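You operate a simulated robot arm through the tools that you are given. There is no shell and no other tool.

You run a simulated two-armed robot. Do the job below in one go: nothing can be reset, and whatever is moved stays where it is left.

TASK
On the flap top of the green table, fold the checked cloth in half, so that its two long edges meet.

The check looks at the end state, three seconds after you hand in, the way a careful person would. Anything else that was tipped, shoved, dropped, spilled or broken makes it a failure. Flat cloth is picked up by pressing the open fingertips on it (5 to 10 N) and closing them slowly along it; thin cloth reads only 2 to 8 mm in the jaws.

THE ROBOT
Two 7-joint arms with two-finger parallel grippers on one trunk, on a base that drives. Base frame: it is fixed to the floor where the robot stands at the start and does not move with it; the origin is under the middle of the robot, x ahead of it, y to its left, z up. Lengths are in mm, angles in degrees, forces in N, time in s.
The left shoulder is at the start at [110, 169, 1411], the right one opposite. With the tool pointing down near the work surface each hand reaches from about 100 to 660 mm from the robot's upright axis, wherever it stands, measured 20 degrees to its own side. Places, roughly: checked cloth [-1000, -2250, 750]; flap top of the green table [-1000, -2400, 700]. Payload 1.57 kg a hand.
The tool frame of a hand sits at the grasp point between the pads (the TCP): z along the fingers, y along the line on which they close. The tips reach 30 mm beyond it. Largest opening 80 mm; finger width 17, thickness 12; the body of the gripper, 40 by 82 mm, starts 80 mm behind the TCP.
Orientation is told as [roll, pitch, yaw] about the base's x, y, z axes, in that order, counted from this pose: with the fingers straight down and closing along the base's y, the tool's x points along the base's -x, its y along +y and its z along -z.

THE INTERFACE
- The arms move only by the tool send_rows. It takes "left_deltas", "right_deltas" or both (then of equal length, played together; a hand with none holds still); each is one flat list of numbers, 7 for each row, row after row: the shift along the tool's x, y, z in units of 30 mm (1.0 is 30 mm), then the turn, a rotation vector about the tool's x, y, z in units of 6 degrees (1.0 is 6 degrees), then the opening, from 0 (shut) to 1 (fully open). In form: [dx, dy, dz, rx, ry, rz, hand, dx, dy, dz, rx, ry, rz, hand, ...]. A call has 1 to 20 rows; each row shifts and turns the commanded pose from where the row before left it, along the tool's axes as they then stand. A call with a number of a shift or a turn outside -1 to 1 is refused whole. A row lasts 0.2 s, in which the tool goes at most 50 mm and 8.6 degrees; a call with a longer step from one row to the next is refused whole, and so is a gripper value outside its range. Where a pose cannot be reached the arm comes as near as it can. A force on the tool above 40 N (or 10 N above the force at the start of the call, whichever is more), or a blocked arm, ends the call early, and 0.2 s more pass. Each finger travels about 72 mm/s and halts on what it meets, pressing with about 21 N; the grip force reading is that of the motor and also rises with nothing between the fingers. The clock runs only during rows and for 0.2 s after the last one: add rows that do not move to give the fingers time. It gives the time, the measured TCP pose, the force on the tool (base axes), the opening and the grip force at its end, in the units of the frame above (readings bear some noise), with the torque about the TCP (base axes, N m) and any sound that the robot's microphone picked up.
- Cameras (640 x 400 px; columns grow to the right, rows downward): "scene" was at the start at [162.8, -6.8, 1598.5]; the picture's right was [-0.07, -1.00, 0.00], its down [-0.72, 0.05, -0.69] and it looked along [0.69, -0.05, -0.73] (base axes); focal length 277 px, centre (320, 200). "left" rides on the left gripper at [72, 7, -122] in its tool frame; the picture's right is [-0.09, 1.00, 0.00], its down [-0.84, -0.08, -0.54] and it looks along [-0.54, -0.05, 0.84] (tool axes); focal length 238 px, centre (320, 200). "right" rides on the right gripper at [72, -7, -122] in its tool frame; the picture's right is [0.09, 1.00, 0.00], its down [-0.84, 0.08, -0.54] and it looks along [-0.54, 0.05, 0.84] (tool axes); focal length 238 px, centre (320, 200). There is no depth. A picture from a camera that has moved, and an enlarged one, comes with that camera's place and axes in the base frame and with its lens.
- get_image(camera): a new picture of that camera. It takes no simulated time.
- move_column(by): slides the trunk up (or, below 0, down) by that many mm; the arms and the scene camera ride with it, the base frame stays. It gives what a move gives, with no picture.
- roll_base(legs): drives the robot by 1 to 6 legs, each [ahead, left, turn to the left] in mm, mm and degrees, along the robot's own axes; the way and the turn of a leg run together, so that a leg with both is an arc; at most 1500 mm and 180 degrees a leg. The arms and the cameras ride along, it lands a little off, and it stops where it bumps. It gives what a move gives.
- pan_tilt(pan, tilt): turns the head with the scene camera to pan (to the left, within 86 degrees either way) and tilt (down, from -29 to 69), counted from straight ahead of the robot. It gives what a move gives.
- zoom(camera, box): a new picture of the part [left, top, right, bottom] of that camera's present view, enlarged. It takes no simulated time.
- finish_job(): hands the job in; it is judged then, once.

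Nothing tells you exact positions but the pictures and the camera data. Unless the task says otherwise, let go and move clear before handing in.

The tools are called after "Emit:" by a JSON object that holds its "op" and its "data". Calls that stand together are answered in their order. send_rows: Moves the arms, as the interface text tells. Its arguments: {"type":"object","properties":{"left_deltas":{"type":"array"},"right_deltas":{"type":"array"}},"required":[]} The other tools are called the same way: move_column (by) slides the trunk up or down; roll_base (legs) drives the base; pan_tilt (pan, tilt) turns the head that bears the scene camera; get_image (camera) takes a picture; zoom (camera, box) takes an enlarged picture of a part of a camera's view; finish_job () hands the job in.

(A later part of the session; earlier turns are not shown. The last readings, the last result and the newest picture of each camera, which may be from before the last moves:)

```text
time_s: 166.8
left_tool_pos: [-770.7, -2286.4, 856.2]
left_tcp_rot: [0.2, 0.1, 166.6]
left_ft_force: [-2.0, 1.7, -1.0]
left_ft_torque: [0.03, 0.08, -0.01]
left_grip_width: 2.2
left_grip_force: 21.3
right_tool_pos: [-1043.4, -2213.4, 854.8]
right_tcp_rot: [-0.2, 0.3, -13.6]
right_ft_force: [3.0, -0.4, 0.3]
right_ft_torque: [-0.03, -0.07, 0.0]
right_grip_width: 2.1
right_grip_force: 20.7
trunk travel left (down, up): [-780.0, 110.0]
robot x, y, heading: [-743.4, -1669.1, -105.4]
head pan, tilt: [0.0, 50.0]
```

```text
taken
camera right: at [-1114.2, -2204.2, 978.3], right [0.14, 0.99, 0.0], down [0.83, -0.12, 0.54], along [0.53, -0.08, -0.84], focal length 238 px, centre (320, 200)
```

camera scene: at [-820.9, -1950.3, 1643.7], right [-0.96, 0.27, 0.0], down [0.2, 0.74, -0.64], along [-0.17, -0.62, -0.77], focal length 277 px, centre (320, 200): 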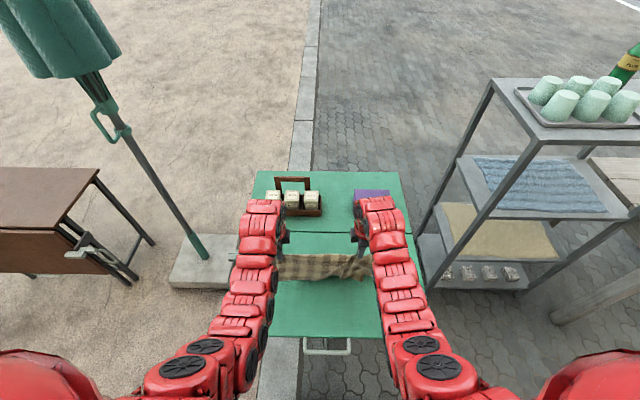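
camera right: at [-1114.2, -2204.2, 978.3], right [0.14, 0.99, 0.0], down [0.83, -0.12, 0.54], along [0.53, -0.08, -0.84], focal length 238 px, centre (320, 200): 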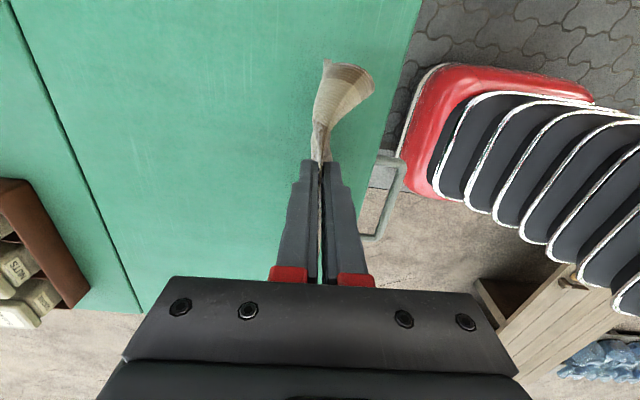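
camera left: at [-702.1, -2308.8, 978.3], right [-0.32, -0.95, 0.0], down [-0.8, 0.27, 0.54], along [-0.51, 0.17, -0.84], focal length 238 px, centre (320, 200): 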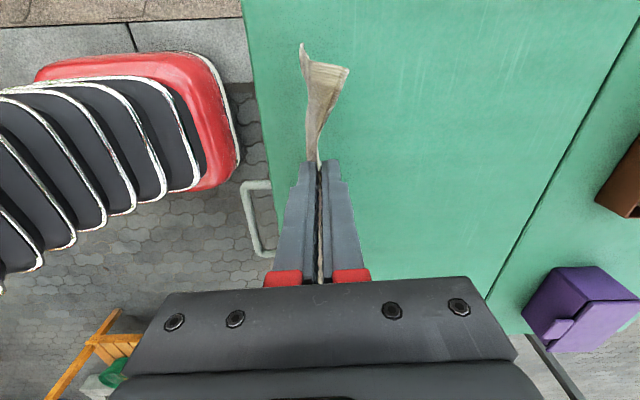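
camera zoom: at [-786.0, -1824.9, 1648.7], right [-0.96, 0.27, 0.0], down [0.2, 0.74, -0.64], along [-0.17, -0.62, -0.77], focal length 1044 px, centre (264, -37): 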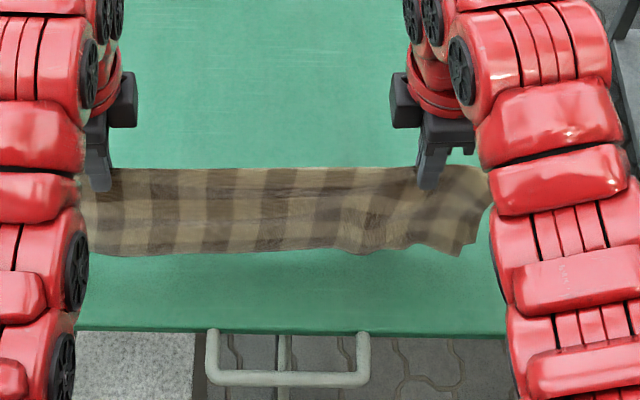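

Hanging straight. Now the lowering and driving steps.

Emit:
{"op": "move_column", "data": {"by": -25}}

Emit:
{"op": "roll_base", "data": {"legs": [[25, 0, 0]]}}

Emit:
{"op": "move_column", "data": {"by": -25}}

Emit:
{"op": "roll_base", "data": {"legs": [[25, 0, 0]]}}

Emit:
{"op": "move_column", "data": {"by": -25}}

Emit:
{"op": "roll_base", "data": {"legs": [[25, 0, 0]]}}

Emit:
{"op": "zoom", "data": {"camera": "scene", "box": [240, 200, 410, 306]}}

Emit:
{"op": "get_image", "data": {"camera": "right"}}

```text
time_s: 167.5
left_tool_pos: [-769.9, -2286.5, 831.2]
left_tcp_rot: [0.3, 0.1, 166.4]
left_ft_force: [-2.0, 1.1, -0.2]
left_ft_torque: [0.0, 0.07, 0.01]
left_grip_width: 2.3
left_grip_force: 21.3
right_tool_pos: [-1041.8, -2213.9, 830.1]
right_tcp_rot: [-0.3, 0.2, -13.6]
right_ft_force: [2.0, -0.7, 0.5]
right_ft_torque: [-0.04, -0.05, -0.01]
right_grip_width: 2.3
right_grip_force: 20.7
trunk travel left (down, up): [-755.0, 135.0]
robot x, y, heading: [-748.4, -1672.6, -105.5]
head pan, tilt: [0.0, 50.0]
```

```text
time_s: 168.3
left_tool_pos: [-776.1, -2308.4, 832.1]
left_tcp_rot: [0.4, 0.1, 166.6]
left_ft_force: [-2.7, 0.5, 0.1]
left_ft_torque: [-0.02, 0.08, 0.0]
left_grip_width: 2.3
left_grip_force: 20.3
right_tool_pos: [-1049.9, -2236.6, 831.9]
right_tcp_rot: [-0.5, 0.2, -13.6]
right_ft_force: [1.7, -0.6, 0.0]
right_ft_torque: [-0.05, -0.07, -0.05]
right_grip_width: 2.3
right_grip_force: 20.3
trunk travel left (down, up): [-755.0, 135.0]
robot x, y, heading: [-755.5, -1691.0, -105.4]
head pan, tilt: [0.0, 50.0]
```

```text
time_s: 169.0
left_tool_pos: [-778.1, -2309.1, 806.3]
left_tcp_rot: [0.2, 0.0, 166.6]
left_ft_force: [-2.2, 0.8, 0.3]
left_ft_torque: [0.03, 0.09, 0.01]
left_grip_width: 2.4
left_grip_force: 21.7
right_tool_pos: [-1049.6, -2238.2, 805.5]
right_tcp_rot: [-0.2, 0.2, -13.7]
right_ft_force: [2.2, -0.9, 0.6]
right_ft_torque: [0.03, -0.08, 0.0]
right_grip_width: 2.2
right_grip_force: 20.8
trunk travel left (down, up): [-730.0, 160.0]
robot x, y, heading: [-755.3, -1693.7, -105.3]
head pan, tilt: [0.0, 50.0]
```

```text
time_s: 169.8
left_tool_pos: [-783.3, -2332.2, 807.8]
left_tcp_rot: [0.2, 0.1, 166.5]
left_ft_force: [-2.2, 0.2, 0.1]
left_ft_torque: [0.0, 0.08, 0.0]
left_grip_width: 2.3
left_grip_force: 20.3
right_tool_pos: [-1056.2, -2259.1, 805.7]
right_tcp_rot: [-0.2, 0.2, -13.6]
right_ft_force: [2.9, -0.6, -0.8]
right_ft_torque: [-0.05, -0.07, 0.01]
right_grip_width: 2.6
right_grip_force: 21.2
trunk travel left (down, up): [-730.0, 160.0]
robot x, y, heading: [-761.9, -1719.3, -105.4]
head pan, tilt: [0.0, 50.0]
```

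```text
time_s: 170.5
left_tool_pos: [-783.6, -2334.0, 781.6]
left_tcp_rot: [0.3, 0.2, 166.6]
left_ft_force: [-2.0, 1.0, -0.2]
left_ft_torque: [0.01, 0.04, -0.01]
left_grip_width: 2.6
left_grip_force: 21.1
right_tool_pos: [-1056.3, -2259.5, 779.9]
right_tcp_rot: [-0.2, 0.1, -13.7]
right_ft_force: [2.0, -0.7, -0.6]
right_ft_torque: [0.0, -0.05, -0.01]
right_grip_width: 2.4
right_grip_force: 20.9
trunk travel left (down, up): [-705.0, 185.0]
robot x, y, heading: [-759.9, -1719.5, -105.2]
head pan, tilt: [0.0, 50.0]
```

```text
time_s: 171.3
left_tool_pos: [-789.9, -2355.6, 782.7]
left_tcp_rot: [0.4, 0.1, 166.6]
left_ft_force: [-1.7, 0.8, 0.6]
left_ft_torque: [0.01, 0.08, 0.01]
left_grip_width: 2.2
left_grip_force: 21.5
right_tool_pos: [-1063.1, -2283.2, 781.4]
right_tcp_rot: [-0.3, 0.2, -13.6]
right_ft_force: [2.6, -0.5, -0.2]
right_ft_torque: [-0.02, -0.05, -0.01]
right_grip_width: 2.1
right_grip_force: 21.3
trunk travel left (down, up): [-705.0, 185.0]
robot x, y, heading: [-765.8, -1744.8, -105.5]
head pan, tilt: [0.0, 50.0]
```

```text
3.76 times, centred on (325, 253) of scene
camera zoom: at [-804.8, -1893.3, 1574.0], right [-0.96, 0.27, 0.0], down [0.2, 0.74, -0.64], along [-0.17, -0.62, -0.77], focal length 1044 px, centre (301, 0)
```

zoom: 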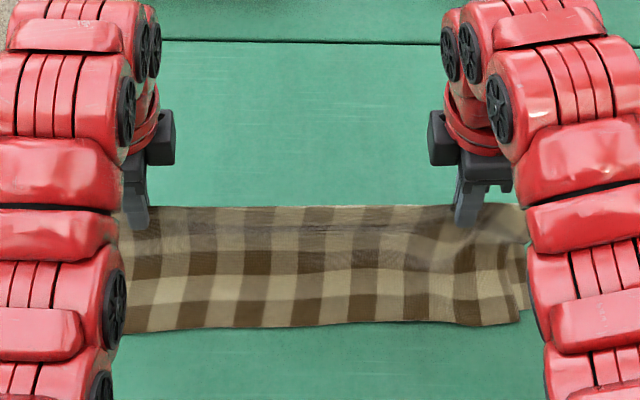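

```text
taken
camera right: at [-1133.4, -2273.4, 904.1], right [0.14, 0.99, 0.0], down [0.83, -0.12, 0.54], along [0.53, -0.08, -0.84], focal length 238 px, centre (320, 200)
```

right: 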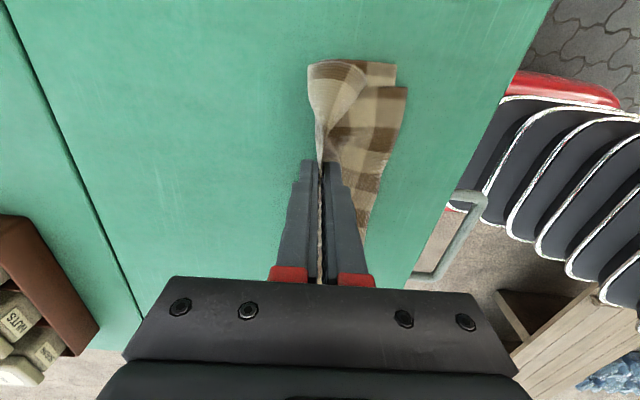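

Looks very good now — one clean double layer. Continue to the table.

Emit:
{"op": "move_column", "data": {"by": -25}}

Emit:
{"op": "roll_base", "data": {"legs": [[25, 0, 0]]}}

Emit:
{"op": "move_column", "data": {"by": -22}}

Emit:
{"op": "roll_base", "data": {"legs": [[20, 0, 0]]}}

Emit:
{"op": "move_column", "data": {"by": -14}}

Emit:
{"op": "zoom", "data": {"camera": "right", "box": [270, 40, 530, 290]}}

Emit:
{"op": "zoom", "data": {"camera": "left", "box": [90, 30, 370, 290]}}

Emit:
{"op": "zoom", "data": {"camera": "scene", "box": [240, 190, 410, 296]}}

```text
time_s: 172.1
left_tool_pos: [-789.8, -2358.0, 755.8]
left_tcp_rot: [0.3, 0.0, 166.6]
left_ft_force: [-2.3, 1.1, 0.4]
left_ft_torque: [0.03, 0.08, -0.01]
left_grip_width: 2.6
left_grip_force: 20.6
right_tool_pos: [-1062.4, -2282.7, 755.6]
right_tcp_rot: [-0.3, 0.2, -13.7]
right_ft_force: [1.8, 0.4, -0.4]
right_ft_torque: [0.0, -0.11, -0.03]
right_grip_width: 2.0
right_grip_force: 20.9
trunk travel left (down, up): [-680.0, 210.0]
robot x, y, heading: [-768.0, -1742.7, -105.2]
head pan, tilt: [0.0, 50.0]
```

```text
time_s: 172.9
left_tool_pos: [-796.4, -2380.1, 756.4]
left_tcp_rot: [0.1, 0.1, 166.6]
left_ft_force: [-2.0, 1.1, -0.4]
left_ft_torque: [0.04, 0.12, 0.01]
left_grip_width: 2.4
left_grip_force: 20.8
right_tool_pos: [-1069.8, -2307.6, 755.4]
right_tcp_rot: [-0.2, 0.2, -13.6]
right_ft_force: [2.4, -0.3, -0.4]
right_ft_torque: [0.01, -0.06, -0.01]
right_grip_width: 2.4
right_grip_force: 20.9
trunk travel left (down, up): [-680.0, 210.0]
robot x, y, heading: [-772.8, -1764.7, -105.2]
head pan, tilt: [0.0, 50.0]
```

```text
time_s: 173.5
left_tool_pos: [-797.0, -2381.4, 734.3]
left_tcp_rot: [0.1, 0.1, 166.6]
left_ft_force: [-2.7, 0.2, 0.7]
left_ft_torque: [0.0, 0.07, -0.01]
left_grip_width: 2.2
left_grip_force: 20.7
right_tool_pos: [-1068.5, -2307.5, 733.3]
right_tcp_rot: [-0.2, 0.2, -13.6]
right_ft_force: [2.0, -0.7, -0.5]
right_ft_torque: [-0.03, -0.08, -0.01]
right_grip_width: 2.4
right_grip_force: 21.6
trunk travel left (down, up): [-658.0, 232.0]
robot x, y, heading: [-768.4, -1764.5, -105.6]
head pan, tilt: [0.0, 50.0]
```

```text
time_s: 174.3
left_tool_pos: [-802.3, -2399.7, 735.3]
left_tcp_rot: [0.2, 0.0, 166.6]
left_ft_force: [-2.9, 1.1, 0.2]
left_ft_torque: [0.03, 0.07, 0.0]
left_grip_width: 2.0
left_grip_force: 20.7
right_tool_pos: [-1075.7, -2326.8, 733.1]
right_tcp_rot: [-0.2, 0.3, -13.6]
right_ft_force: [2.1, -0.1, 0.7]
right_ft_torque: [-0.01, -0.09, 0.0]
right_grip_width: 2.4
right_grip_force: 20.8
trunk travel left (down, up): [-658.0, 232.0]
robot x, y, heading: [-774.2, -1786.4, -105.4]
head pan, tilt: [0.0, 50.0]
```

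```text
time_s: 174.9
left_tool_pos: [-800.5, -2400.0, 719.4]
left_tcp_rot: [0.2, 0.1, 166.6]
left_ft_force: [-2.8, 1.3, -0.1]
left_ft_torque: [0.04, 0.06, 0.04]
left_grip_width: 2.2
left_grip_force: 21.2
right_tool_pos: [-1074.3, -2327.2, 718.3]
right_tcp_rot: [-0.1, 0.2, -13.6]
right_ft_force: [2.6, 0.0, 0.2]
right_ft_torque: [-0.02, -0.07, 0.02]
right_grip_width: 2.5
right_grip_force: 21.0
trunk travel left (down, up): [-644.0, 246.0]
robot x, y, heading: [-779.5, -1786.0, -105.3]
head pan, tilt: [0.0, 50.0]
```

```text
1.60 times, centred on (400, 165) of right
camera zoom: at [-1145.4, -2316.9, 841.8], right [0.14, 0.99, 0.0], down [0.83, -0.12, 0.54], along [0.53, -0.08, -0.84], focal length 381 px, centre (192, 256)
```

zoom: 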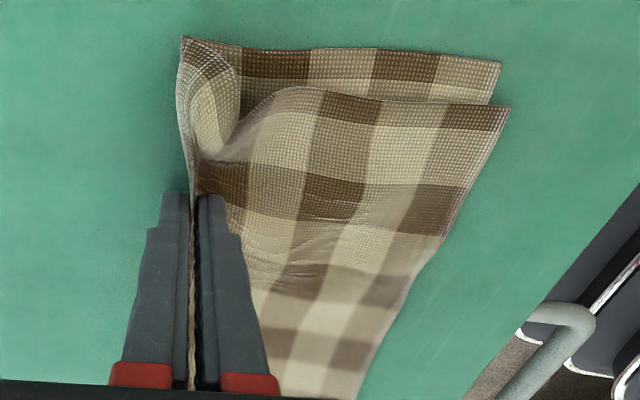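

```text
1.54 times, centred on (230, 160) of left
camera zoom: at [-733.5, -2421.7, 841.9], right [-0.32, -0.95, 0.0], down [-0.8, 0.27, 0.54], along [-0.51, 0.17, -0.84], focal length 367 px, centre (458, 262)
```

zoom: 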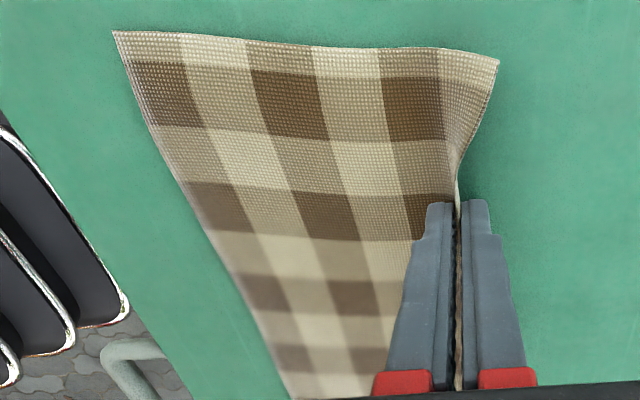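

```text
3.76 times, centred on (325, 243) of scene
camera zoom: at [-817.1, -1938.1, 1512.7], right [-0.96, 0.27, 0.0], down [0.2, 0.74, -0.64], along [-0.17, -0.62, -0.77], focal length 1044 px, centre (301, 38)
```

zoom: 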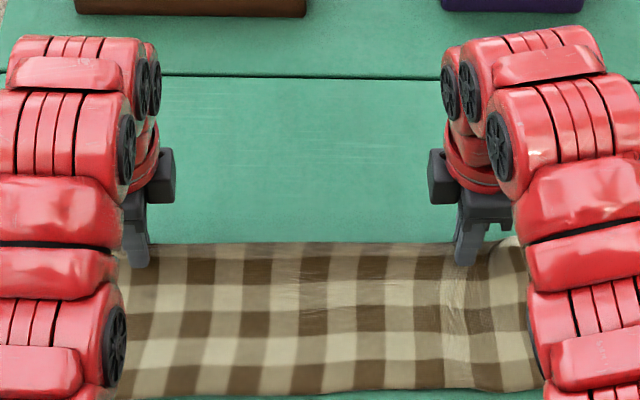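

Excellent: edges nearly coincide (right corner ~14 mm short, ~10 mm forward). Now release both hands slowly and lift clear.

Emit:
{"op": "send_rows", "data": {"left_deltas": [0, 0, 0.1, 0, 0, 0, 0, 0, 0, 0, 0, 0, 0, 0.06, 0, 0, 0, 0, 0, 0, 0.12, 0, 0, 0, 0, 0, 0, 0.18, 0, 0, 0, 0, 0, 0, 0.24, 0, 0, 0, 0, 0, 0, 0.3, 0, 0, 0, 0, 0, 0, 0.36, 0, 0, 0, 0, 0, 0, 0.36, 0, 0, -0.3, 0, 0, 0, 0.36, 0, 0, -0.6, 0, 0, 0, 0.36, 0, 0, -0.8, 0, 0, 0, 0.36, 0, 0, -0.8, 0, 0, 0, 0.36, 0, 0, 0, 0, 0, 0, 0.36], "right_deltas": [0, 0, 0.1, 0, 0, 0, 0, 0, 0, 0, 0, 0, 0, 0.06, 0, 0, 0, 0, 0, 0, 0.12, 0, 0, 0, 0, 0, 0, 0.18, 0, 0, 0, 0, 0, 0, 0.24, 0, 0, 0, 0, 0, 0, 0.3, 0, 0, 0, 0, 0, 0, 0.36, 0, 0, 0, 0, 0, 0, 0.36, 0, 0, -0.3, 0, 0, 0, 0.36, 0, 0, -0.6, 0, 0, 0, 0.36, 0, 0, -0.8, 0, 0, 0, 0.36, 0, 0, -0.8, 0, 0, 0, 0.36, 0, 0, 0, 0, 0, 0, 0.36]}}

Emit:
{"op": "get_image", "data": {"camera": "left"}}

Emit:
{"op": "get_image", "data": {"camera": "right"}}

Emit:
{"op": "zoom", "data": {"camera": "scene", "box": [240, 200, 410, 306]}}

```text
time_s: 177.8
left_tool_pos: [-801.7, -2399.5, 793.0]
left_tcp_rot: [0.1, 0.1, 166.6]
left_ft_force: [-0.2, 0.3, 0.5]
left_ft_torque: [-0.01, 0.04, 0.03]
left_grip_width: 28.7
left_grip_force: 0.0
right_tool_pos: [-1075.1, -2327.0, 790.7]
right_tcp_rot: [-0.2, 0.2, -13.6]
right_ft_force: [-0.2, -0.3, -0.2]
right_ft_torque: [-0.01, 0.02, -0.02]
right_grip_width: 29.1
right_grip_force: 0.0
trunk travel left (down, up): [-644.0, 246.0]
robot x, y, heading: [-780.1, -1784.4, -105.4]
head pan, tilt: [0.0, 50.0]
```

```text
taken
camera left: at [-733.5, -2421.2, 914.6], right [-0.32, -0.95, 0.0], down [-0.8, 0.27, 0.54], along [-0.51, 0.17, -0.84], focal length 238 px, centre (320, 200)
```

left: 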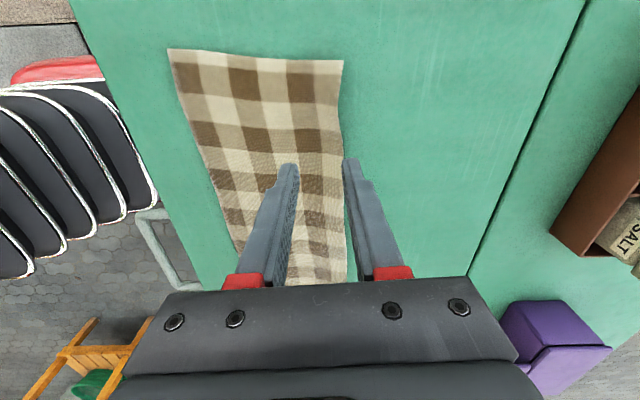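

```text
taken
camera right: at [-1145.2, -2317.3, 913.4], right [0.14, 0.99, 0.0], down [0.83, -0.12, 0.54], along [0.53, -0.08, -0.84], focal length 238 px, centre (320, 200)
```

right: 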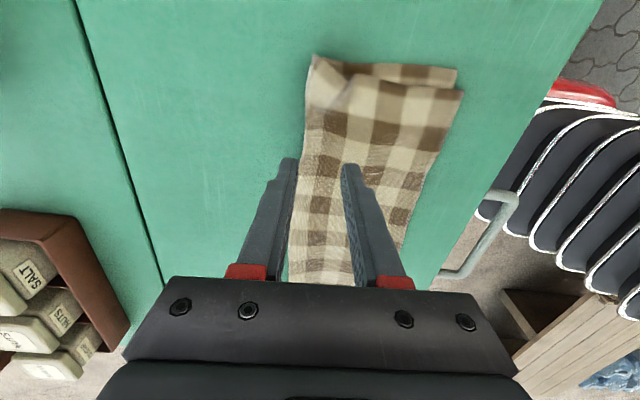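

```text
3.76 times, centred on (325, 253) of scene
camera zoom: at [-817.3, -1938.0, 1512.7], right [-0.96, 0.27, 0.0], down [0.2, 0.74, -0.64], along [-0.17, -0.62, -0.77], focal length 1044 px, centre (301, 0)
```

zoom: 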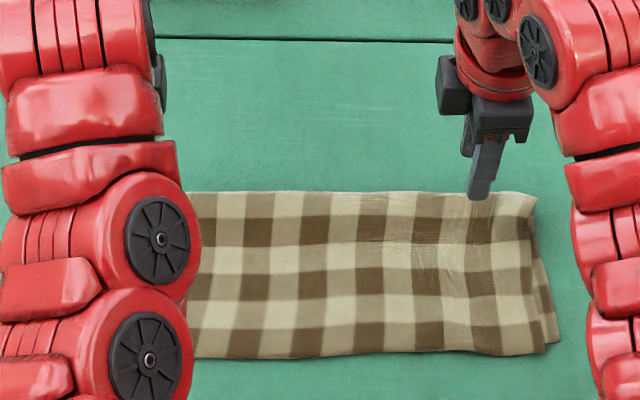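

The cloth now lies as a neat half fold. I'll raise the hands well clear and back off to inspect it without occlusion.

Emit:
{"op": "move_column", "data": {"by": 150}}

Emit:
{"op": "roll_base", "data": {"legs": [[-300, 0, 0]]}}

Emit:
{"op": "zoom", "data": {"camera": "scene", "box": [200, 150, 450, 306]}}

Emit:
{"op": "get_image", "data": {"camera": "scene"}}

```text
time_s: 179.5
left_tool_pos: [-801.4, -2400.7, 941.8]
left_tcp_rot: [0.2, 0.1, 166.6]
left_ft_force: [-0.2, -0.1, 1.5]
left_ft_torque: [-0.01, 0.0, 0.0]
left_grip_width: 28.8
left_grip_force: 0.1
right_tool_pos: [-1075.4, -2327.9, 939.4]
right_tcp_rot: [-0.2, 0.2, -13.6]
right_ft_force: [0.0, -0.8, -0.2]
right_ft_torque: [-0.01, -0.04, 0.01]
right_grip_width: 28.7
right_grip_force: 0.0
trunk travel left (down, up): [-794.0, 96.0]
robot x, y, heading: [-780.2, -1782.5, -105.3]
head pan, tilt: [0.0, 50.0]
```

```text
time_s: 181.6
left_tool_pos: [-722.0, -2109.5, 943.5]
left_tcp_rot: [0.1, 0.1, 166.6]
left_ft_force: [-0.6, -0.2, 0.3]
left_ft_torque: [-0.01, 0.02, 0.01]
left_grip_width: 28.6
left_grip_force: 0.0
right_tool_pos: [-995.0, -2038.4, 939.7]
right_tcp_rot: [-0.2, 0.2, -13.6]
right_ft_force: [-0.3, -0.9, 0.5]
right_ft_torque: [-0.01, 0.0, 0.0]
right_grip_width: 28.6
right_grip_force: 0.0
trunk travel left (down, up): [-794.0, 96.0]
robot x, y, heading: [-699.1, -1499.0, -105.3]
head pan, tilt: [0.0, 50.0]
```

```text
2.56 times, centred on (325, 228) of scene
camera zoom: at [-737.5, -1649.3, 1662.7], right [-0.96, 0.27, 0.0], down [0.2, 0.74, -0.64], along [-0.17, -0.62, -0.77], focal length 710 px, centre (307, 128)
```

zoom: 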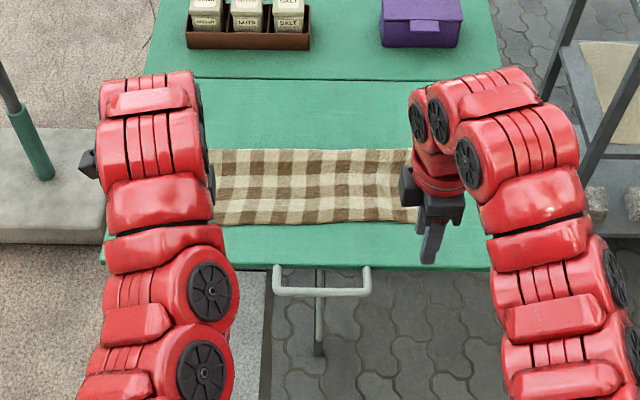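

```text
taken
camera scene: at [-737.5, -1649.3, 1662.7], right [-0.96, 0.27, 0.0], down [0.2, 0.74, -0.64], along [-0.17, -0.62, -0.77], focal length 277 px, centre (320, 200)
```

scene: 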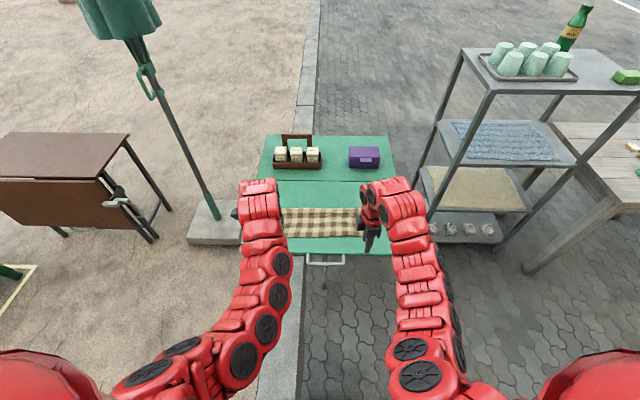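

Emit:
{"op": "send_rows", "data": {"left_deltas": [0.9, 0, 0, 0, 0, 0, 0.36, 0.9, 0, 0, 0, 0, 0, 0.36, 0.9, 0, 0, 0, 0, 0, 0.36, 0.9, 0, 0, 0, 0, 0, 0.36, 0.9, 0, 0, 0, 0, 0, 0.36], "right_deltas": [0.9, 0, 0, 0, 0, 0, 0.36, 0.9, 0, 0, 0, 0, 0, 0.36, 0.9, 0, 0, 0, 0, 0, 0.36, 0.9, 0, 0, 0, 0, 0, 0.36, 0.9, 0, 0, 0, 0, 0, 0.36]}}

Emit:
{"op": "zoom", "data": {"camera": "scene", "box": [240, 180, 410, 286]}}

Emit:
{"op": "zoom", "data": {"camera": "scene", "box": [320, 190, 400, 240]}}

Emit:
{"op": "zoom", "data": {"camera": "scene", "box": [250, 190, 330, 240]}}

```text
time_s: 182.8
left_tool_pos: [-590.8, -2141.8, 942.5]
left_tcp_rot: [0.2, 0.1, 166.6]
left_ft_force: [0.0, 0.2, -0.1]
left_ft_torque: [-0.01, 0.02, 0.01]
left_grip_width: 28.8
left_grip_force: 0.0
right_tool_pos: [-1126.3, -2006.1, 939.7]
right_tcp_rot: [-0.1, 0.2, -13.6]
right_ft_force: [0.4, 0.6, -1.1]
right_ft_torque: [0.0, -0.01, -0.01]
right_grip_width: 28.8
right_grip_force: 0.1
trunk travel left (down, up): [-794.0, 96.0]
robot x, y, heading: [-699.3, -1493.8, -105.4]
head pan, tilt: [0.0, 50.0]
```

```text
3.76 times, centred on (325, 233) of scene
camera zoom: at [-737.0, -1648.8, 1662.8], right [-0.96, 0.27, 0.0], down [0.2, 0.74, -0.64], along [-0.17, -0.62, -0.77], focal length 1044 px, centre (301, 76)
```

zoom: 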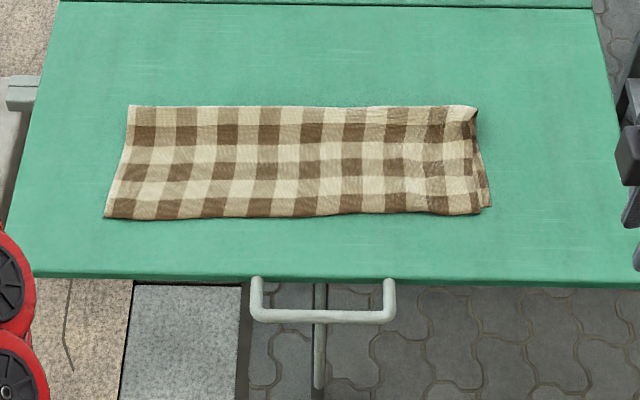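

```text
8.00 times, centred on (360, 215) of scene
camera zoom: at [-737.0, -1648.8, 1662.8], right [-0.96, 0.27, 0.0], down [0.2, 0.74, -0.64], along [-0.17, -0.62, -0.77], focal length 2218 px, centre (0, 80)
```

zoom: 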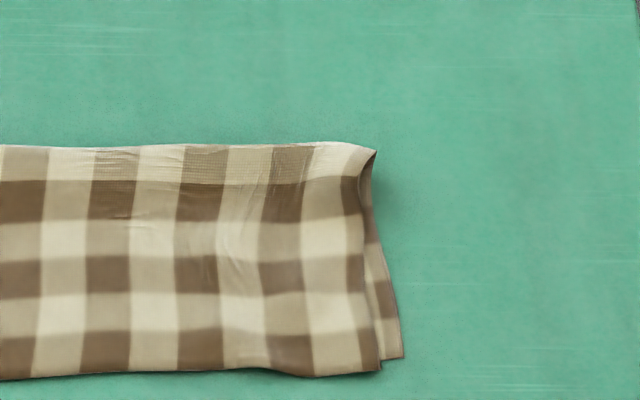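

```text
8.00 times, centred on (290, 215) of scene
camera zoom: at [-737.0, -1648.8, 1662.8], right [-0.96, 0.27, 0.0], down [0.2, 0.74, -0.64], along [-0.17, -0.62, -0.77], focal length 2218 px, centre (560, 80)
```

zoom: 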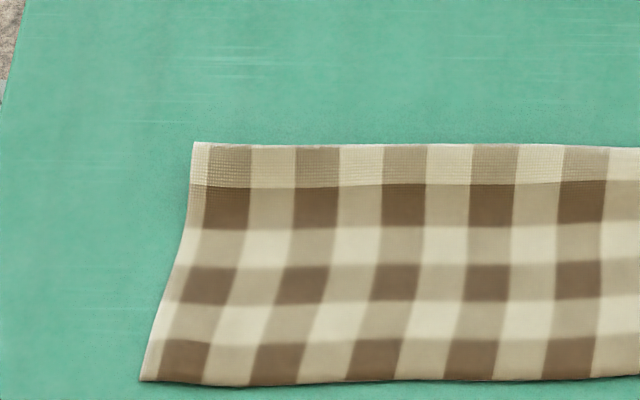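

The result is a neat half-fold: from the weave pattern the upper edge overhangs the lower by ~10–13 mm and is shifted ~13 mm sideways. I'd like to trim that by gently dragging the upper edge a few mm. First rotate the hands back to the sideways orientation while high and clear.

Emit:
{"op": "send_rows", "data": {"left_deltas": [0, 0, 0, 0, 0, -1, 0.6, 0, 0, 0, 0, 0, -1, 0.8, 0, 0, 0, 0, 0, -1, 1, 0, 0, 0, 0, 0, -1, 1, 0, 0, 0, 0, 0, -1, 1, 0, 0, 0, 0, 0, -1, 1, 0, 0, 0, 0, 0, -1, 1, 0, 0, 0, 0, 0, -1, 1, 0, 0, 0, 0, 0, -1, 1, 0, 0, 0, 0, 0, -1, 1, 0, 0, 0, 0, 0, -1, 1, 0, 0, 0, 0, 0, -1, 1, 0, 0, 0, 0, 0, -1, 1, 0, 0, 0, 0, 0, -1, 1, 0, 0, 0, 0, 0, -0.75, 1], "right_deltas": [0, 0, 0, 0, 0, 1, 0.6, 0, 0, 0, 0, 0, 1, 0.8, 0, 0, 0, 0, 0, 1, 1, 0, 0, 0, 0, 0, 1, 1, 0, 0, 0, 0, 0, 1, 1, 0, 0, 0, 0, 0, 1, 1, 0, 0, 0, 0, 0, 1, 1, 0, 0, 0, 0, 0, 1, 1, 0, 0, 0, 0, 0, 1, 1, 0, 0, 0, 0, 0, 1, 1, 0, 0, 0, 0, 0, 1, 1, 0, 0, 0, 0, 0, 1, 1, 0, 0, 0, 0, 0, 1, 1, 0, 0, 0, 0, 0, 1, 1, 0, 0, 0, 0, 0, 1, 1]}}

Emit:
{"op": "roll_base", "data": {"legs": [[230, 0, 0]]}}

Emit:
{"op": "move_column", "data": {"by": -120}}

Emit:
{"op": "get_image", "data": {"camera": "left"}}

Emit:
{"op": "get_image", "data": {"camera": "right"}}

```text
time_s: 185.9
left_tool_pos: [-590.9, -2140.5, 943.1]
left_tcp_rot: [0.0, -0.1, -104.8]
left_ft_force: [-0.1, -1.0, -0.8]
left_ft_torque: [0.01, 0.0, 0.02]
left_grip_width: 79.9
left_grip_force: 0.1
right_tool_pos: [-1127.6, -2006.5, 939.2]
right_tcp_rot: [-0.2, -0.2, -103.7]
right_ft_force: [0.1, -0.3, -0.7]
right_ft_torque: [0.01, 0.03, 0.01]
right_grip_width: 80.0
right_grip_force: 0.2
trunk travel left (down, up): [-794.0, 96.0]
robot x, y, heading: [-697.3, -1493.5, -105.4]
head pan, tilt: [0.0, 50.0]
```

```text
time_s: 187.7
left_tool_pos: [-652.6, -2361.5, 942.8]
left_tcp_rot: [0.1, -0.3, -105.1]
left_ft_force: [0.0, 0.2, 0.6]
left_ft_torque: [0.0, -0.01, -0.03]
left_grip_width: 79.8
left_grip_force: 0.0
right_tool_pos: [-1187.8, -2226.6, 941.5]
right_tcp_rot: [-0.2, -0.2, -103.7]
right_ft_force: [-0.4, -0.8, -0.7]
right_ft_torque: [-0.01, 0.01, 0.02]
right_grip_width: 80.1
right_grip_force: 0.1
trunk travel left (down, up): [-794.0, 96.0]
robot x, y, heading: [-760.6, -1716.6, -105.4]
head pan, tilt: [0.0, 50.0]
```

```text
time_s: 189.2
left_tool_pos: [-653.4, -2361.6, 822.6]
left_tcp_rot: [0.1, -0.1, -104.9]
left_ft_force: [-0.6, -0.3, 0.1]
left_ft_torque: [-0.03, 0.01, 0.02]
left_grip_width: 79.7
left_grip_force: 0.1
right_tool_pos: [-1188.0, -2227.6, 820.8]
right_tcp_rot: [-0.2, -0.2, -103.8]
right_ft_force: [-1.2, 1.0, 0.0]
right_ft_torque: [0.0, 0.01, -0.06]
right_grip_width: 79.8
right_grip_force: 0.1
trunk travel left (down, up): [-674.0, 216.0]
robot x, y, heading: [-763.8, -1714.4, -105.1]
head pan, tilt: [0.0, 50.0]
```

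```text
taken
camera left: at [-627.6, -2292.9, 944.5], right [0.94, -0.35, 0.0], down [-0.29, -0.79, 0.54], along [-0.19, -0.51, -0.84], focal length 238 px, centre (320, 200)
```

left: 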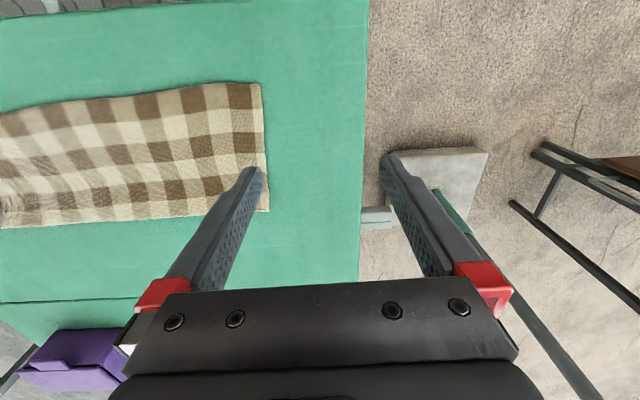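

```text
taken
camera right: at [-1176.7, -2155.1, 943.3], right [0.99, -0.15, 0.0], down [-0.12, -0.83, 0.54], along [-0.08, -0.54, -0.84], focal length 238 px, centre (320, 200)
```

right: 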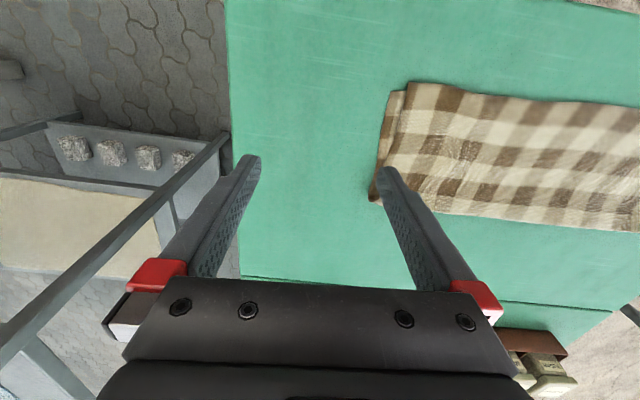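

Emit:
{"op": "zoom", "data": {"camera": "left", "box": [60, 60, 300, 240]}}

Emit:
{"op": "zoom", "data": {"camera": "right", "box": [340, 60, 580, 240]}}

```text
2.22 times, centred on (180, 150) of left
camera zoom: at [-627.6, -2292.9, 944.5], right [0.94, -0.35, 0.0], down [-0.29, -0.79, 0.54], along [-0.19, -0.51, -0.84], focal length 530 px, centre (631, 311)
```

zoom: 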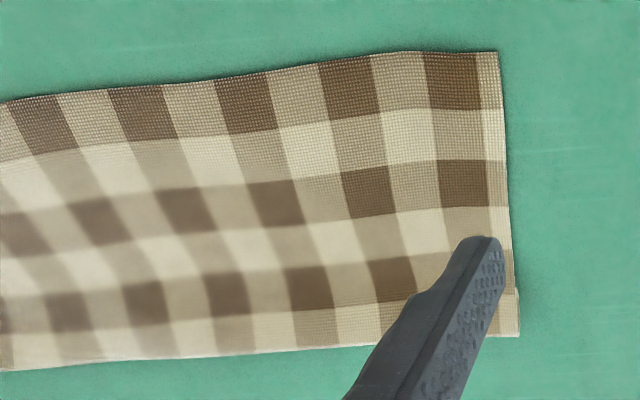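

```text
2.22 times, centred on (460, 150) of right
camera zoom: at [-1176.7, -2155.1, 943.3], right [0.99, -0.15, 0.0], down [-0.12, -0.83, 0.54], along [-0.08, -0.54, -0.84], focal length 530 px, centre (9, 311)
```

zoom: 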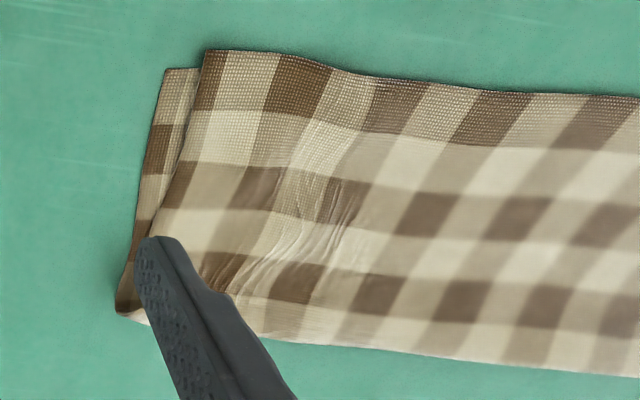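

The zooms show the right corner of the upper layer ~18 mm short sideways and ~8 mm forward of the lower corner. I'll position both hands over the near edge to nudge just the overhanging upper edge.

Emit:
{"op": "send_rows", "data": {"left_deltas": [0.267, -0.72, 0.4, 0, 0, 0.028, 0.62, 0.267, -0.72, 0.4, 0, 0, 0.028, 0.62, 0.267, -0.72, 0.4, 0, 0, 0.028, 0.62, 0.267, -0.72, 0.4, 0, 0, 0.028, 0.62, 0.267, -0.72, 0.4, 0, 0, 0.028, 0.62, 0.267, -0.72, 0.4, 0, 0, 0.028, 0.62, 0, 0, 0, 0, 0, 0, 0.62], "right_deltas": [0.27, 0.792, 0.4, 0, 0, 0.04, 0.62, 0.27, 0.792, 0.4, 0, 0, 0.04, 0.62, 0.27, 0.792, 0.4, 0, 0, 0.04, 0.62, 0.27, 0.792, 0.4, 0, 0, 0.04, 0.62, 0.27, 0.792, 0.4, 0, 0, 0.04, 0.62, 0.27, 0.792, 0.4, 0, 0, 0.04, 0.62, 0, 0, 0, 0, 0, 0, 0.62]}}

Emit:
{"op": "zoom", "data": {"camera": "left", "box": [180, 60, 460, 235]}}

Emit:
{"op": "zoom", "data": {"camera": "right", "box": [180, 60, 460, 235]}}

```text
time_s: 190.8
left_tool_pos: [-765.3, -2279.8, 750.4]
left_tcp_rot: [0.1, -0.2, -106.0]
left_ft_force: [1.6, 0.6, -0.6]
left_ft_torque: [-0.04, 0.04, -0.01]
left_grip_width: 49.4
left_grip_force: 0.1
right_tool_pos: [-1037.4, -2214.4, 748.2]
right_tcp_rot: [-0.2, -0.3, -105.1]
right_ft_force: [-0.9, -0.3, -0.3]
right_ft_torque: [-0.01, 0.0, 0.0]
right_grip_width: 49.6
right_grip_force: 0.0
trunk travel left (down, up): [-674.0, 216.0]
robot x, y, heading: [-760.1, -1716.6, -105.3]
head pan, tilt: [0.0, 50.0]
```

```text
2.29 times, centred on (320, 148) of left
camera zoom: at [-739.6, -2212.2, 871.9], right [0.93, -0.36, 0.0], down [-0.31, -0.78, 0.54], along [-0.2, -0.51, -0.84], focal length 545 px, centre (320, 320)
```

zoom: 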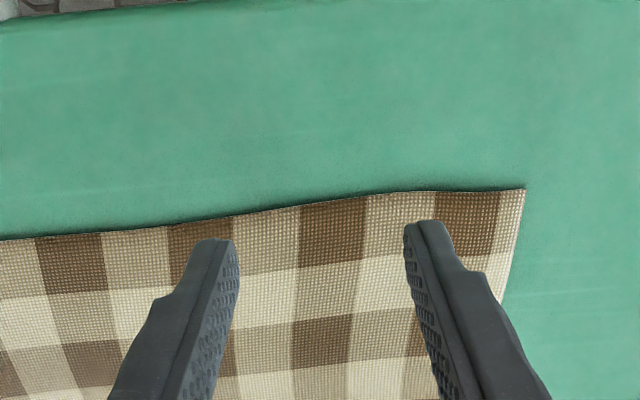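

```text
2.29 times, centred on (320, 148) of right
camera zoom: at [-1024.7, -2144.2, 870.1], right [0.99, -0.17, 0.0], down [-0.14, -0.83, 0.54], along [-0.1, -0.54, -0.84], focal length 545 px, centre (320, 320)
```

zoom: 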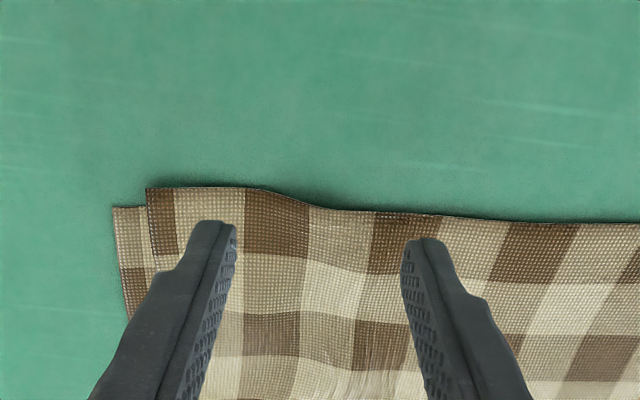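

Aligned. Descend to a light touch on the near edge.

Emit:
{"op": "send_rows", "data": {"left_deltas": [0, 0, 0.5, 0, 0, 0, 0.62, 0, 0, 0.5, 0, 0, 0, 0.62, 0, 0, 0.25, 0, 0, 0, 0.62, 0, 0, 0.08, 0, 0, 0, 0.62, 0, 0, 0, 0, 0, 0, 0.62], "right_deltas": [0, 0, 0.5, 0, 0, 0, 0.62, 0, 0, 0.4, 0, 0, 0, 0.62, 0, 0, 0.2, 0, 0, 0, 0.62, 0, 0, 0.08, 0, 0, 0, 0.62, 0, 0, 0, 0, 0, 0, 0.62]}}

```text
time_s: 192.0
left_tool_pos: [-765.4, -2281.3, 709.7]
left_tcp_rot: [0.1, -0.3, -106.1]
left_ft_force: [-0.5, 0.7, 3.5]
left_ft_torque: [0.01, -0.01, -0.01]
left_grip_width: 49.3
left_grip_force: 0.0
right_tool_pos: [-1037.0, -2213.2, 713.0]
right_tcp_rot: [-0.2, -0.2, -105.2]
right_ft_force: [-0.1, 0.2, -0.9]
right_ft_torque: [0.0, -0.01, 0.03]
right_grip_width: 49.5
right_grip_force: 0.1
trunk travel left (down, up): [-674.0, 216.0]
robot x, y, heading: [-758.2, -1717.3, -105.3]
head pan, tilt: [0.0, 50.0]
```

Emit:
{"op": "send_rows", "data": {"left_deltas": [0, 0, 0, 0, 0, 0, 0.62, 0, 0, 0, 0, 0, 0, 0.62], "right_deltas": [0, 0, 0.08, 0, 0, 0, 0.62, 0, 0, 0.03, 0, 0, 0, 0.62]}}

Emit:
{"op": "zoom", "data": {"camera": "left", "box": [180, 60, 460, 235]}}

Emit:
{"op": "zoom", "data": {"camera": "right", "box": [180, 60, 460, 235]}}

```text
time_s: 192.6
left_tool_pos: [-764.3, -2283.0, 710.0]
left_tcp_rot: [0.0, -0.2, -106.0]
left_ft_force: [0.2, 0.5, 0.4]
left_ft_torque: [-0.02, 0.04, 0.01]
left_grip_width: 49.4
left_grip_force: 0.1
right_tool_pos: [-1037.3, -2213.9, 709.9]
right_tcp_rot: [-0.2, -0.2, -105.2]
right_ft_force: [-0.1, 0.9, 4.7]
right_ft_torque: [0.01, -0.07, 0.02]
right_grip_width: 49.7
right_grip_force: 0.1
trunk travel left (down, up): [-674.0, 216.0]
robot x, y, heading: [-757.7, -1713.3, -105.3]
head pan, tilt: [0.0, 50.0]
```

```text
2.29 times, centred on (320, 148) of left
camera zoom: at [-738.4, -2212.8, 832.2], right [0.93, -0.36, 0.0], down [-0.31, -0.78, 0.54], along [-0.2, -0.51, -0.84], focal length 545 px, centre (320, 320)
```

zoom: 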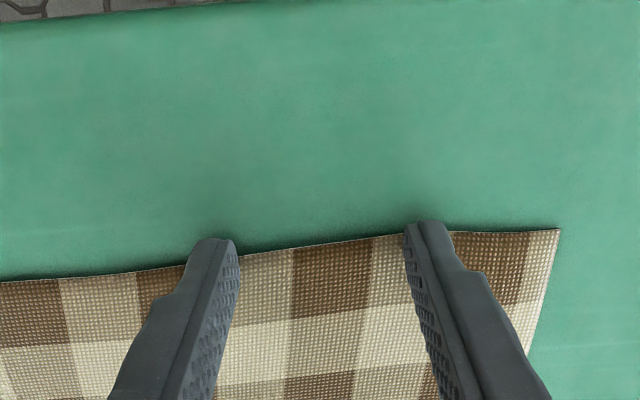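

```text
2.29 times, centred on (320, 148) of right
camera zoom: at [-1024.7, -2143.3, 832.2], right [0.99, -0.17, 0.0], down [-0.14, -0.83, 0.55], along [-0.1, -0.54, -0.84], focal length 545 px, centre (320, 320)
```

zoom: 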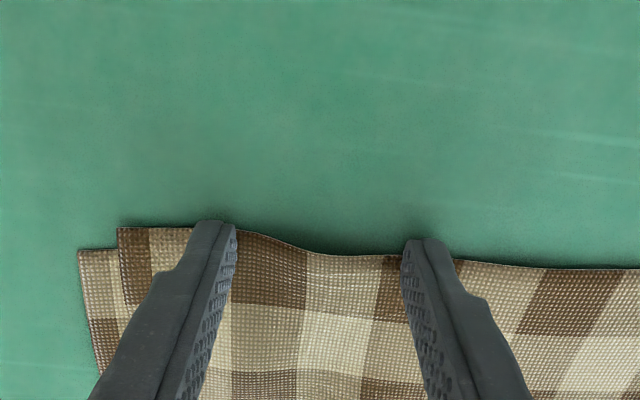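

Light contact. Now drag the upper edge ~13 mm to the right and ~9 mm away, slowly.

Emit:
{"op": "send_rows", "data": {"left_deltas": [0, 0, 0.03, 0, 0, 0, 0.62, 0, 0, 0, 0, 0, 0, 0.62, -0.06, -0.09, 0, 0, 0, 0, 0.62, -0.06, -0.09, 0, 0, 0, 0, 0.62, -0.06, -0.09, 0, 0, 0, 0, 0.62, -0.06, -0.09, 0, 0, 0, 0, 0.62, -0.06, -0.09, 0, 0, 0, 0, 0.62, 0, 0, 0, 0, 0, 0, 0.62], "right_deltas": [0, 0, 0, 0, 0, 0, 0.62, 0, 0, 0, 0, 0, 0, 0.62, -0.055, -0.1, 0, 0, 0, 0, 0.62, -0.055, -0.1, 0, 0, 0, 0, 0.62, -0.055, -0.1, 0, 0, 0, 0, 0.62, -0.055, -0.1, 0, 0, 0, 0, 0.62, -0.055, -0.1, 0, 0, 0, 0, 0.62, 0, 0, 0, 0, 0, 0, 0.62]}}

Emit:
{"op": "zoom", "data": {"camera": "left", "box": [180, 60, 460, 235]}}

Emit:
{"op": "zoom", "data": {"camera": "right", "box": [180, 60, 460, 235]}}

```text
time_s: 194.4
left_tool_pos: [-779.9, -2287.1, 708.9]
left_tcp_rot: [0.1, -0.3, -106.0]
left_ft_force: [0.3, 1.7, 1.3]
left_ft_torque: [-0.01, 0.01, 0.0]
left_grip_width: 50.1
left_grip_force: 0.0
right_tool_pos: [-1053.6, -2217.6, 710.0]
right_tcp_rot: [-0.3, -0.2, -105.1]
right_ft_force: [1.5, -0.3, 1.6]
right_ft_torque: [-0.01, -0.03, -0.06]
right_grip_width: 49.7
right_grip_force: 0.2
trunk travel left (down, up): [-674.0, 216.0]
robot x, y, heading: [-760.0, -1712.8, -105.6]
head pan, tilt: [0.0, 50.0]
```

```text
2.29 times, centred on (320, 148) of left
camera zoom: at [-753.6, -2217.9, 831.3], right [0.93, -0.36, 0.0], down [-0.31, -0.78, 0.54], along [-0.2, -0.51, -0.84], focal length 545 px, centre (320, 320)
```

zoom: 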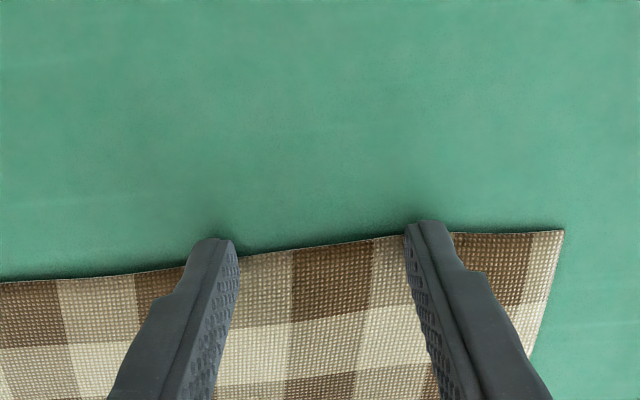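

```text
2.29 times, centred on (320, 148) of right
camera zoom: at [-1041.7, -2147.6, 832.6], right [0.99, -0.17, 0.0], down [-0.14, -0.83, 0.55], along [-0.1, -0.54, -0.84], focal length 545 px, centre (320, 320)
```

zoom: 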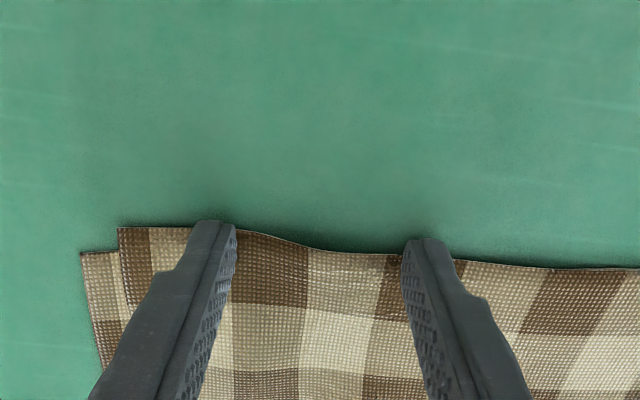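

Both layers moved together, so no relative change (no harm either). I'll instead push the upper edge from outside with the fingertips just touching the table — without pressing on the layers — until it is flush with the lower edge.

Emit:
{"op": "send_rows", "data": {"left_deltas": [0, 0, -0.3, 0, 0, 0, 0.62, 0.3, 0, -0.1, 0, 0, 0, 0.62, 0.33, 0, 0, 0, 0, 0, 0.62, 0, 0, 0.2, 0, 0, 0, 0.62, 0, 0, 0.15, 0, 0, 0, 0.62, 0, 0, 0, 0, 0, 0, 0.62], "right_deltas": [0, 0, -0.3, 0, 0, 0, 0.62, 0.3, 0, -0.1, 0, 0, 0, 0.62, 0.33, 0, 0, 0, 0, 0, 0.62, 0, 0, 0.2, 0, 0, 0, 0.62, 0, 0, 0.15, 0, 0, 0, 0.62, 0, 0, 0, 0, 0, 0, 0.62]}}

Emit:
{"op": "zoom", "data": {"camera": "left", "box": [180, 60, 460, 235]}}

Emit:
{"op": "zoom", "data": {"camera": "right", "box": [180, 60, 460, 235]}}

```text
time_s: 195.8
left_tool_pos: [-775.2, -2268.1, 711.7]
left_tcp_rot: [0.2, -0.1, -106.1]
left_ft_force: [-0.9, 0.5, -0.8]
left_ft_torque: [0.02, -0.02, -0.01]
left_grip_width: 49.6
left_grip_force: 0.0
right_tool_pos: [-1049.0, -2200.4, 711.3]
right_tcp_rot: [-0.2, -0.2, -105.1]
right_ft_force: [0.0, 0.6, 0.0]
right_ft_torque: [0.02, 0.0, -0.01]
right_grip_width: 49.6
right_grip_force: 0.0
trunk travel left (down, up): [-674.0, 216.0]
robot x, y, heading: [-761.8, -1715.1, -105.5]
head pan, tilt: [0.0, 50.0]
```

```text
2.29 times, centred on (320, 148) of left
camera zoom: at [-748.6, -2199.9, 833.0], right [0.93, -0.36, 0.0], down [-0.31, -0.78, 0.54], along [-0.2, -0.51, -0.84], focal length 545 px, centre (320, 320)
```

zoom: 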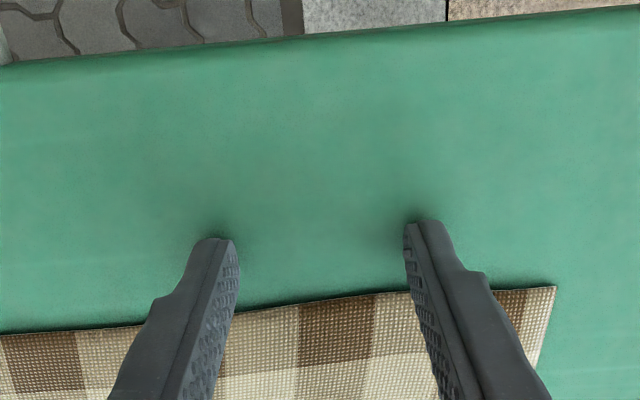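

```text
2.29 times, centred on (320, 148) of right
camera zoom: at [-1036.9, -2129.6, 833.6], right [0.99, -0.17, 0.0], down [-0.14, -0.83, 0.55], along [-0.1, -0.54, -0.84], focal length 545 px, centre (320, 320)
```

zoom: 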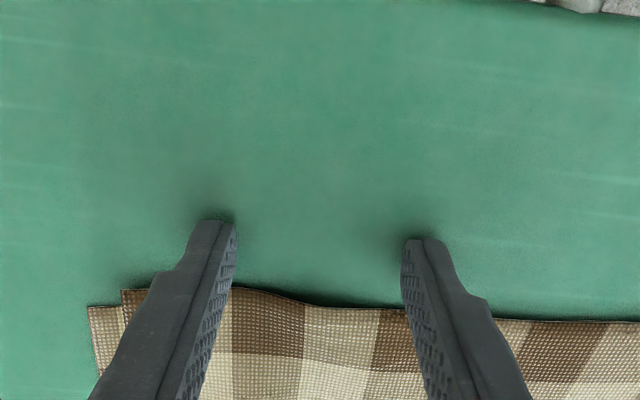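

Emit:
{"op": "send_rows", "data": {"left_deltas": [0, 0, 0.07, 0, 0, 0, 0.62, 0, 0, 0.03, 0, 0, 0, 0.62, 0, 0, 0, 0, 0, 0, 0.62], "right_deltas": [0, 0, 0.05, 0, 0, 0, 0.62, 0, 0, 0.02, 0, 0, 0, 0.62, 0, 0, 0, 0, 0, 0, 0.62]}}

```text
time_s: 196.6
left_tool_pos: [-774.0, -2267.6, 708.2]
left_tcp_rot: [0.2, -0.2, -106.0]
left_ft_force: [1.5, 0.0, 3.0]
left_ft_torque: [0.04, 0.11, -0.03]
left_grip_width: 49.1
left_grip_force: 0.1
right_tool_pos: [-1049.3, -2200.7, 708.0]
right_tcp_rot: [-0.2, -0.2, -105.1]
right_ft_force: [0.0, -0.7, -0.1]
right_ft_torque: [0.03, 0.0, -0.02]
right_grip_width: 49.8
right_grip_force: 0.0
trunk travel left (down, up): [-674.0, 216.0]
robot x, y, heading: [-758.4, -1716.1, -105.2]
head pan, tilt: [0.0, 50.0]
```

Emit:
{"op": "send_rows", "data": {"left_deltas": [0, 0, -0.005, 0, 0, 0, 0.62, 0, 0, 0, 0, 0, 0, 0.62, -0.1, 0, 0, 0, 0, 0, 0.62, -0.1, 0, 0, 0, 0, 0, 0.62, -0.1, 0, 0, 0, 0, 0, 0.62, -0.1, 0, 0, 0, 0, 0, 0.62, -0.1, 0, 0, 0, 0, 0, 0.62, 0, 0, 0, 0, 0, 0, 0.62], "right_deltas": [0, 0, 0.04, 0, 0, 0, 0.62, 0, 0, 0.01, 0, 0, 0, 0.62, -0.1, 0, 0, 0, 0, 0, 0.62, -0.1, 0, 0, 0, 0, 0, 0.62, -0.1, 0, 0, 0, 0, 0, 0.62, -0.1, 0, 0, 0, 0, 0, 0.62, -0.1, 0, 0, 0, 0, 0, 0.62, 0, 0, 0, 0, 0, 0, 0.62]}}

Emit:
{"op": "zoom", "data": {"camera": "left", "box": [180, 60, 460, 235]}}

Emit:
{"op": "zoom", "data": {"camera": "right", "box": [180, 60, 460, 235]}}

```text
time_s: 198.4
left_tool_pos: [-779.2, -2282.1, 707.8]
left_tcp_rot: [0.1, -0.2, -106.0]
left_ft_force: [0.5, 0.9, 0.3]
left_ft_torque: [0.01, 0.01, 0.0]
left_grip_width: 49.6
left_grip_force: 0.0
right_tool_pos: [-1052.7, -2214.8, 708.6]
right_tcp_rot: [-0.2, -0.2, -105.1]
right_ft_force: [0.6, 2.0, 4.5]
right_ft_torque: [0.0, -0.17, 0.1]
right_grip_width: 49.6
right_grip_force: 0.3
trunk travel left (down, up): [-674.0, 216.0]
robot x, y, heading: [-761.2, -1717.5, -105.3]
head pan, tilt: [0.0, 50.0]
```

```text
2.29 times, centred on (320, 148) of left
camera zoom: at [-752.8, -2214.0, 829.6], right [0.93, -0.36, 0.0], down [-0.31, -0.78, 0.54], along [-0.2, -0.51, -0.84], focal length 545 px, centre (320, 320)
```

zoom: 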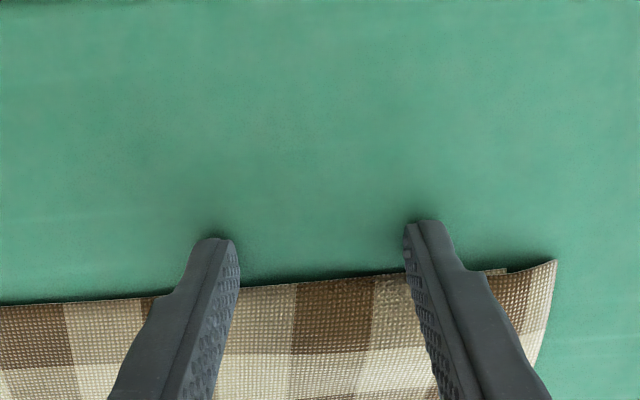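

```text
2.29 times, centred on (320, 148) of right
camera zoom: at [-1040.2, -2143.7, 830.4], right [0.99, -0.17, 0.0], down [-0.14, -0.83, 0.55], along [-0.1, -0.54, -0.84], focal length 545 px, centre (320, 320)
```

zoom: 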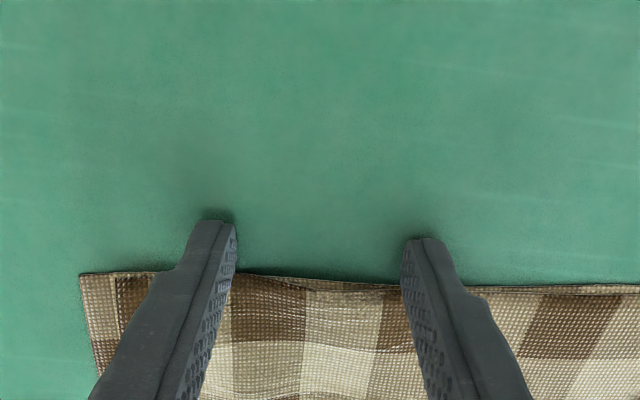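

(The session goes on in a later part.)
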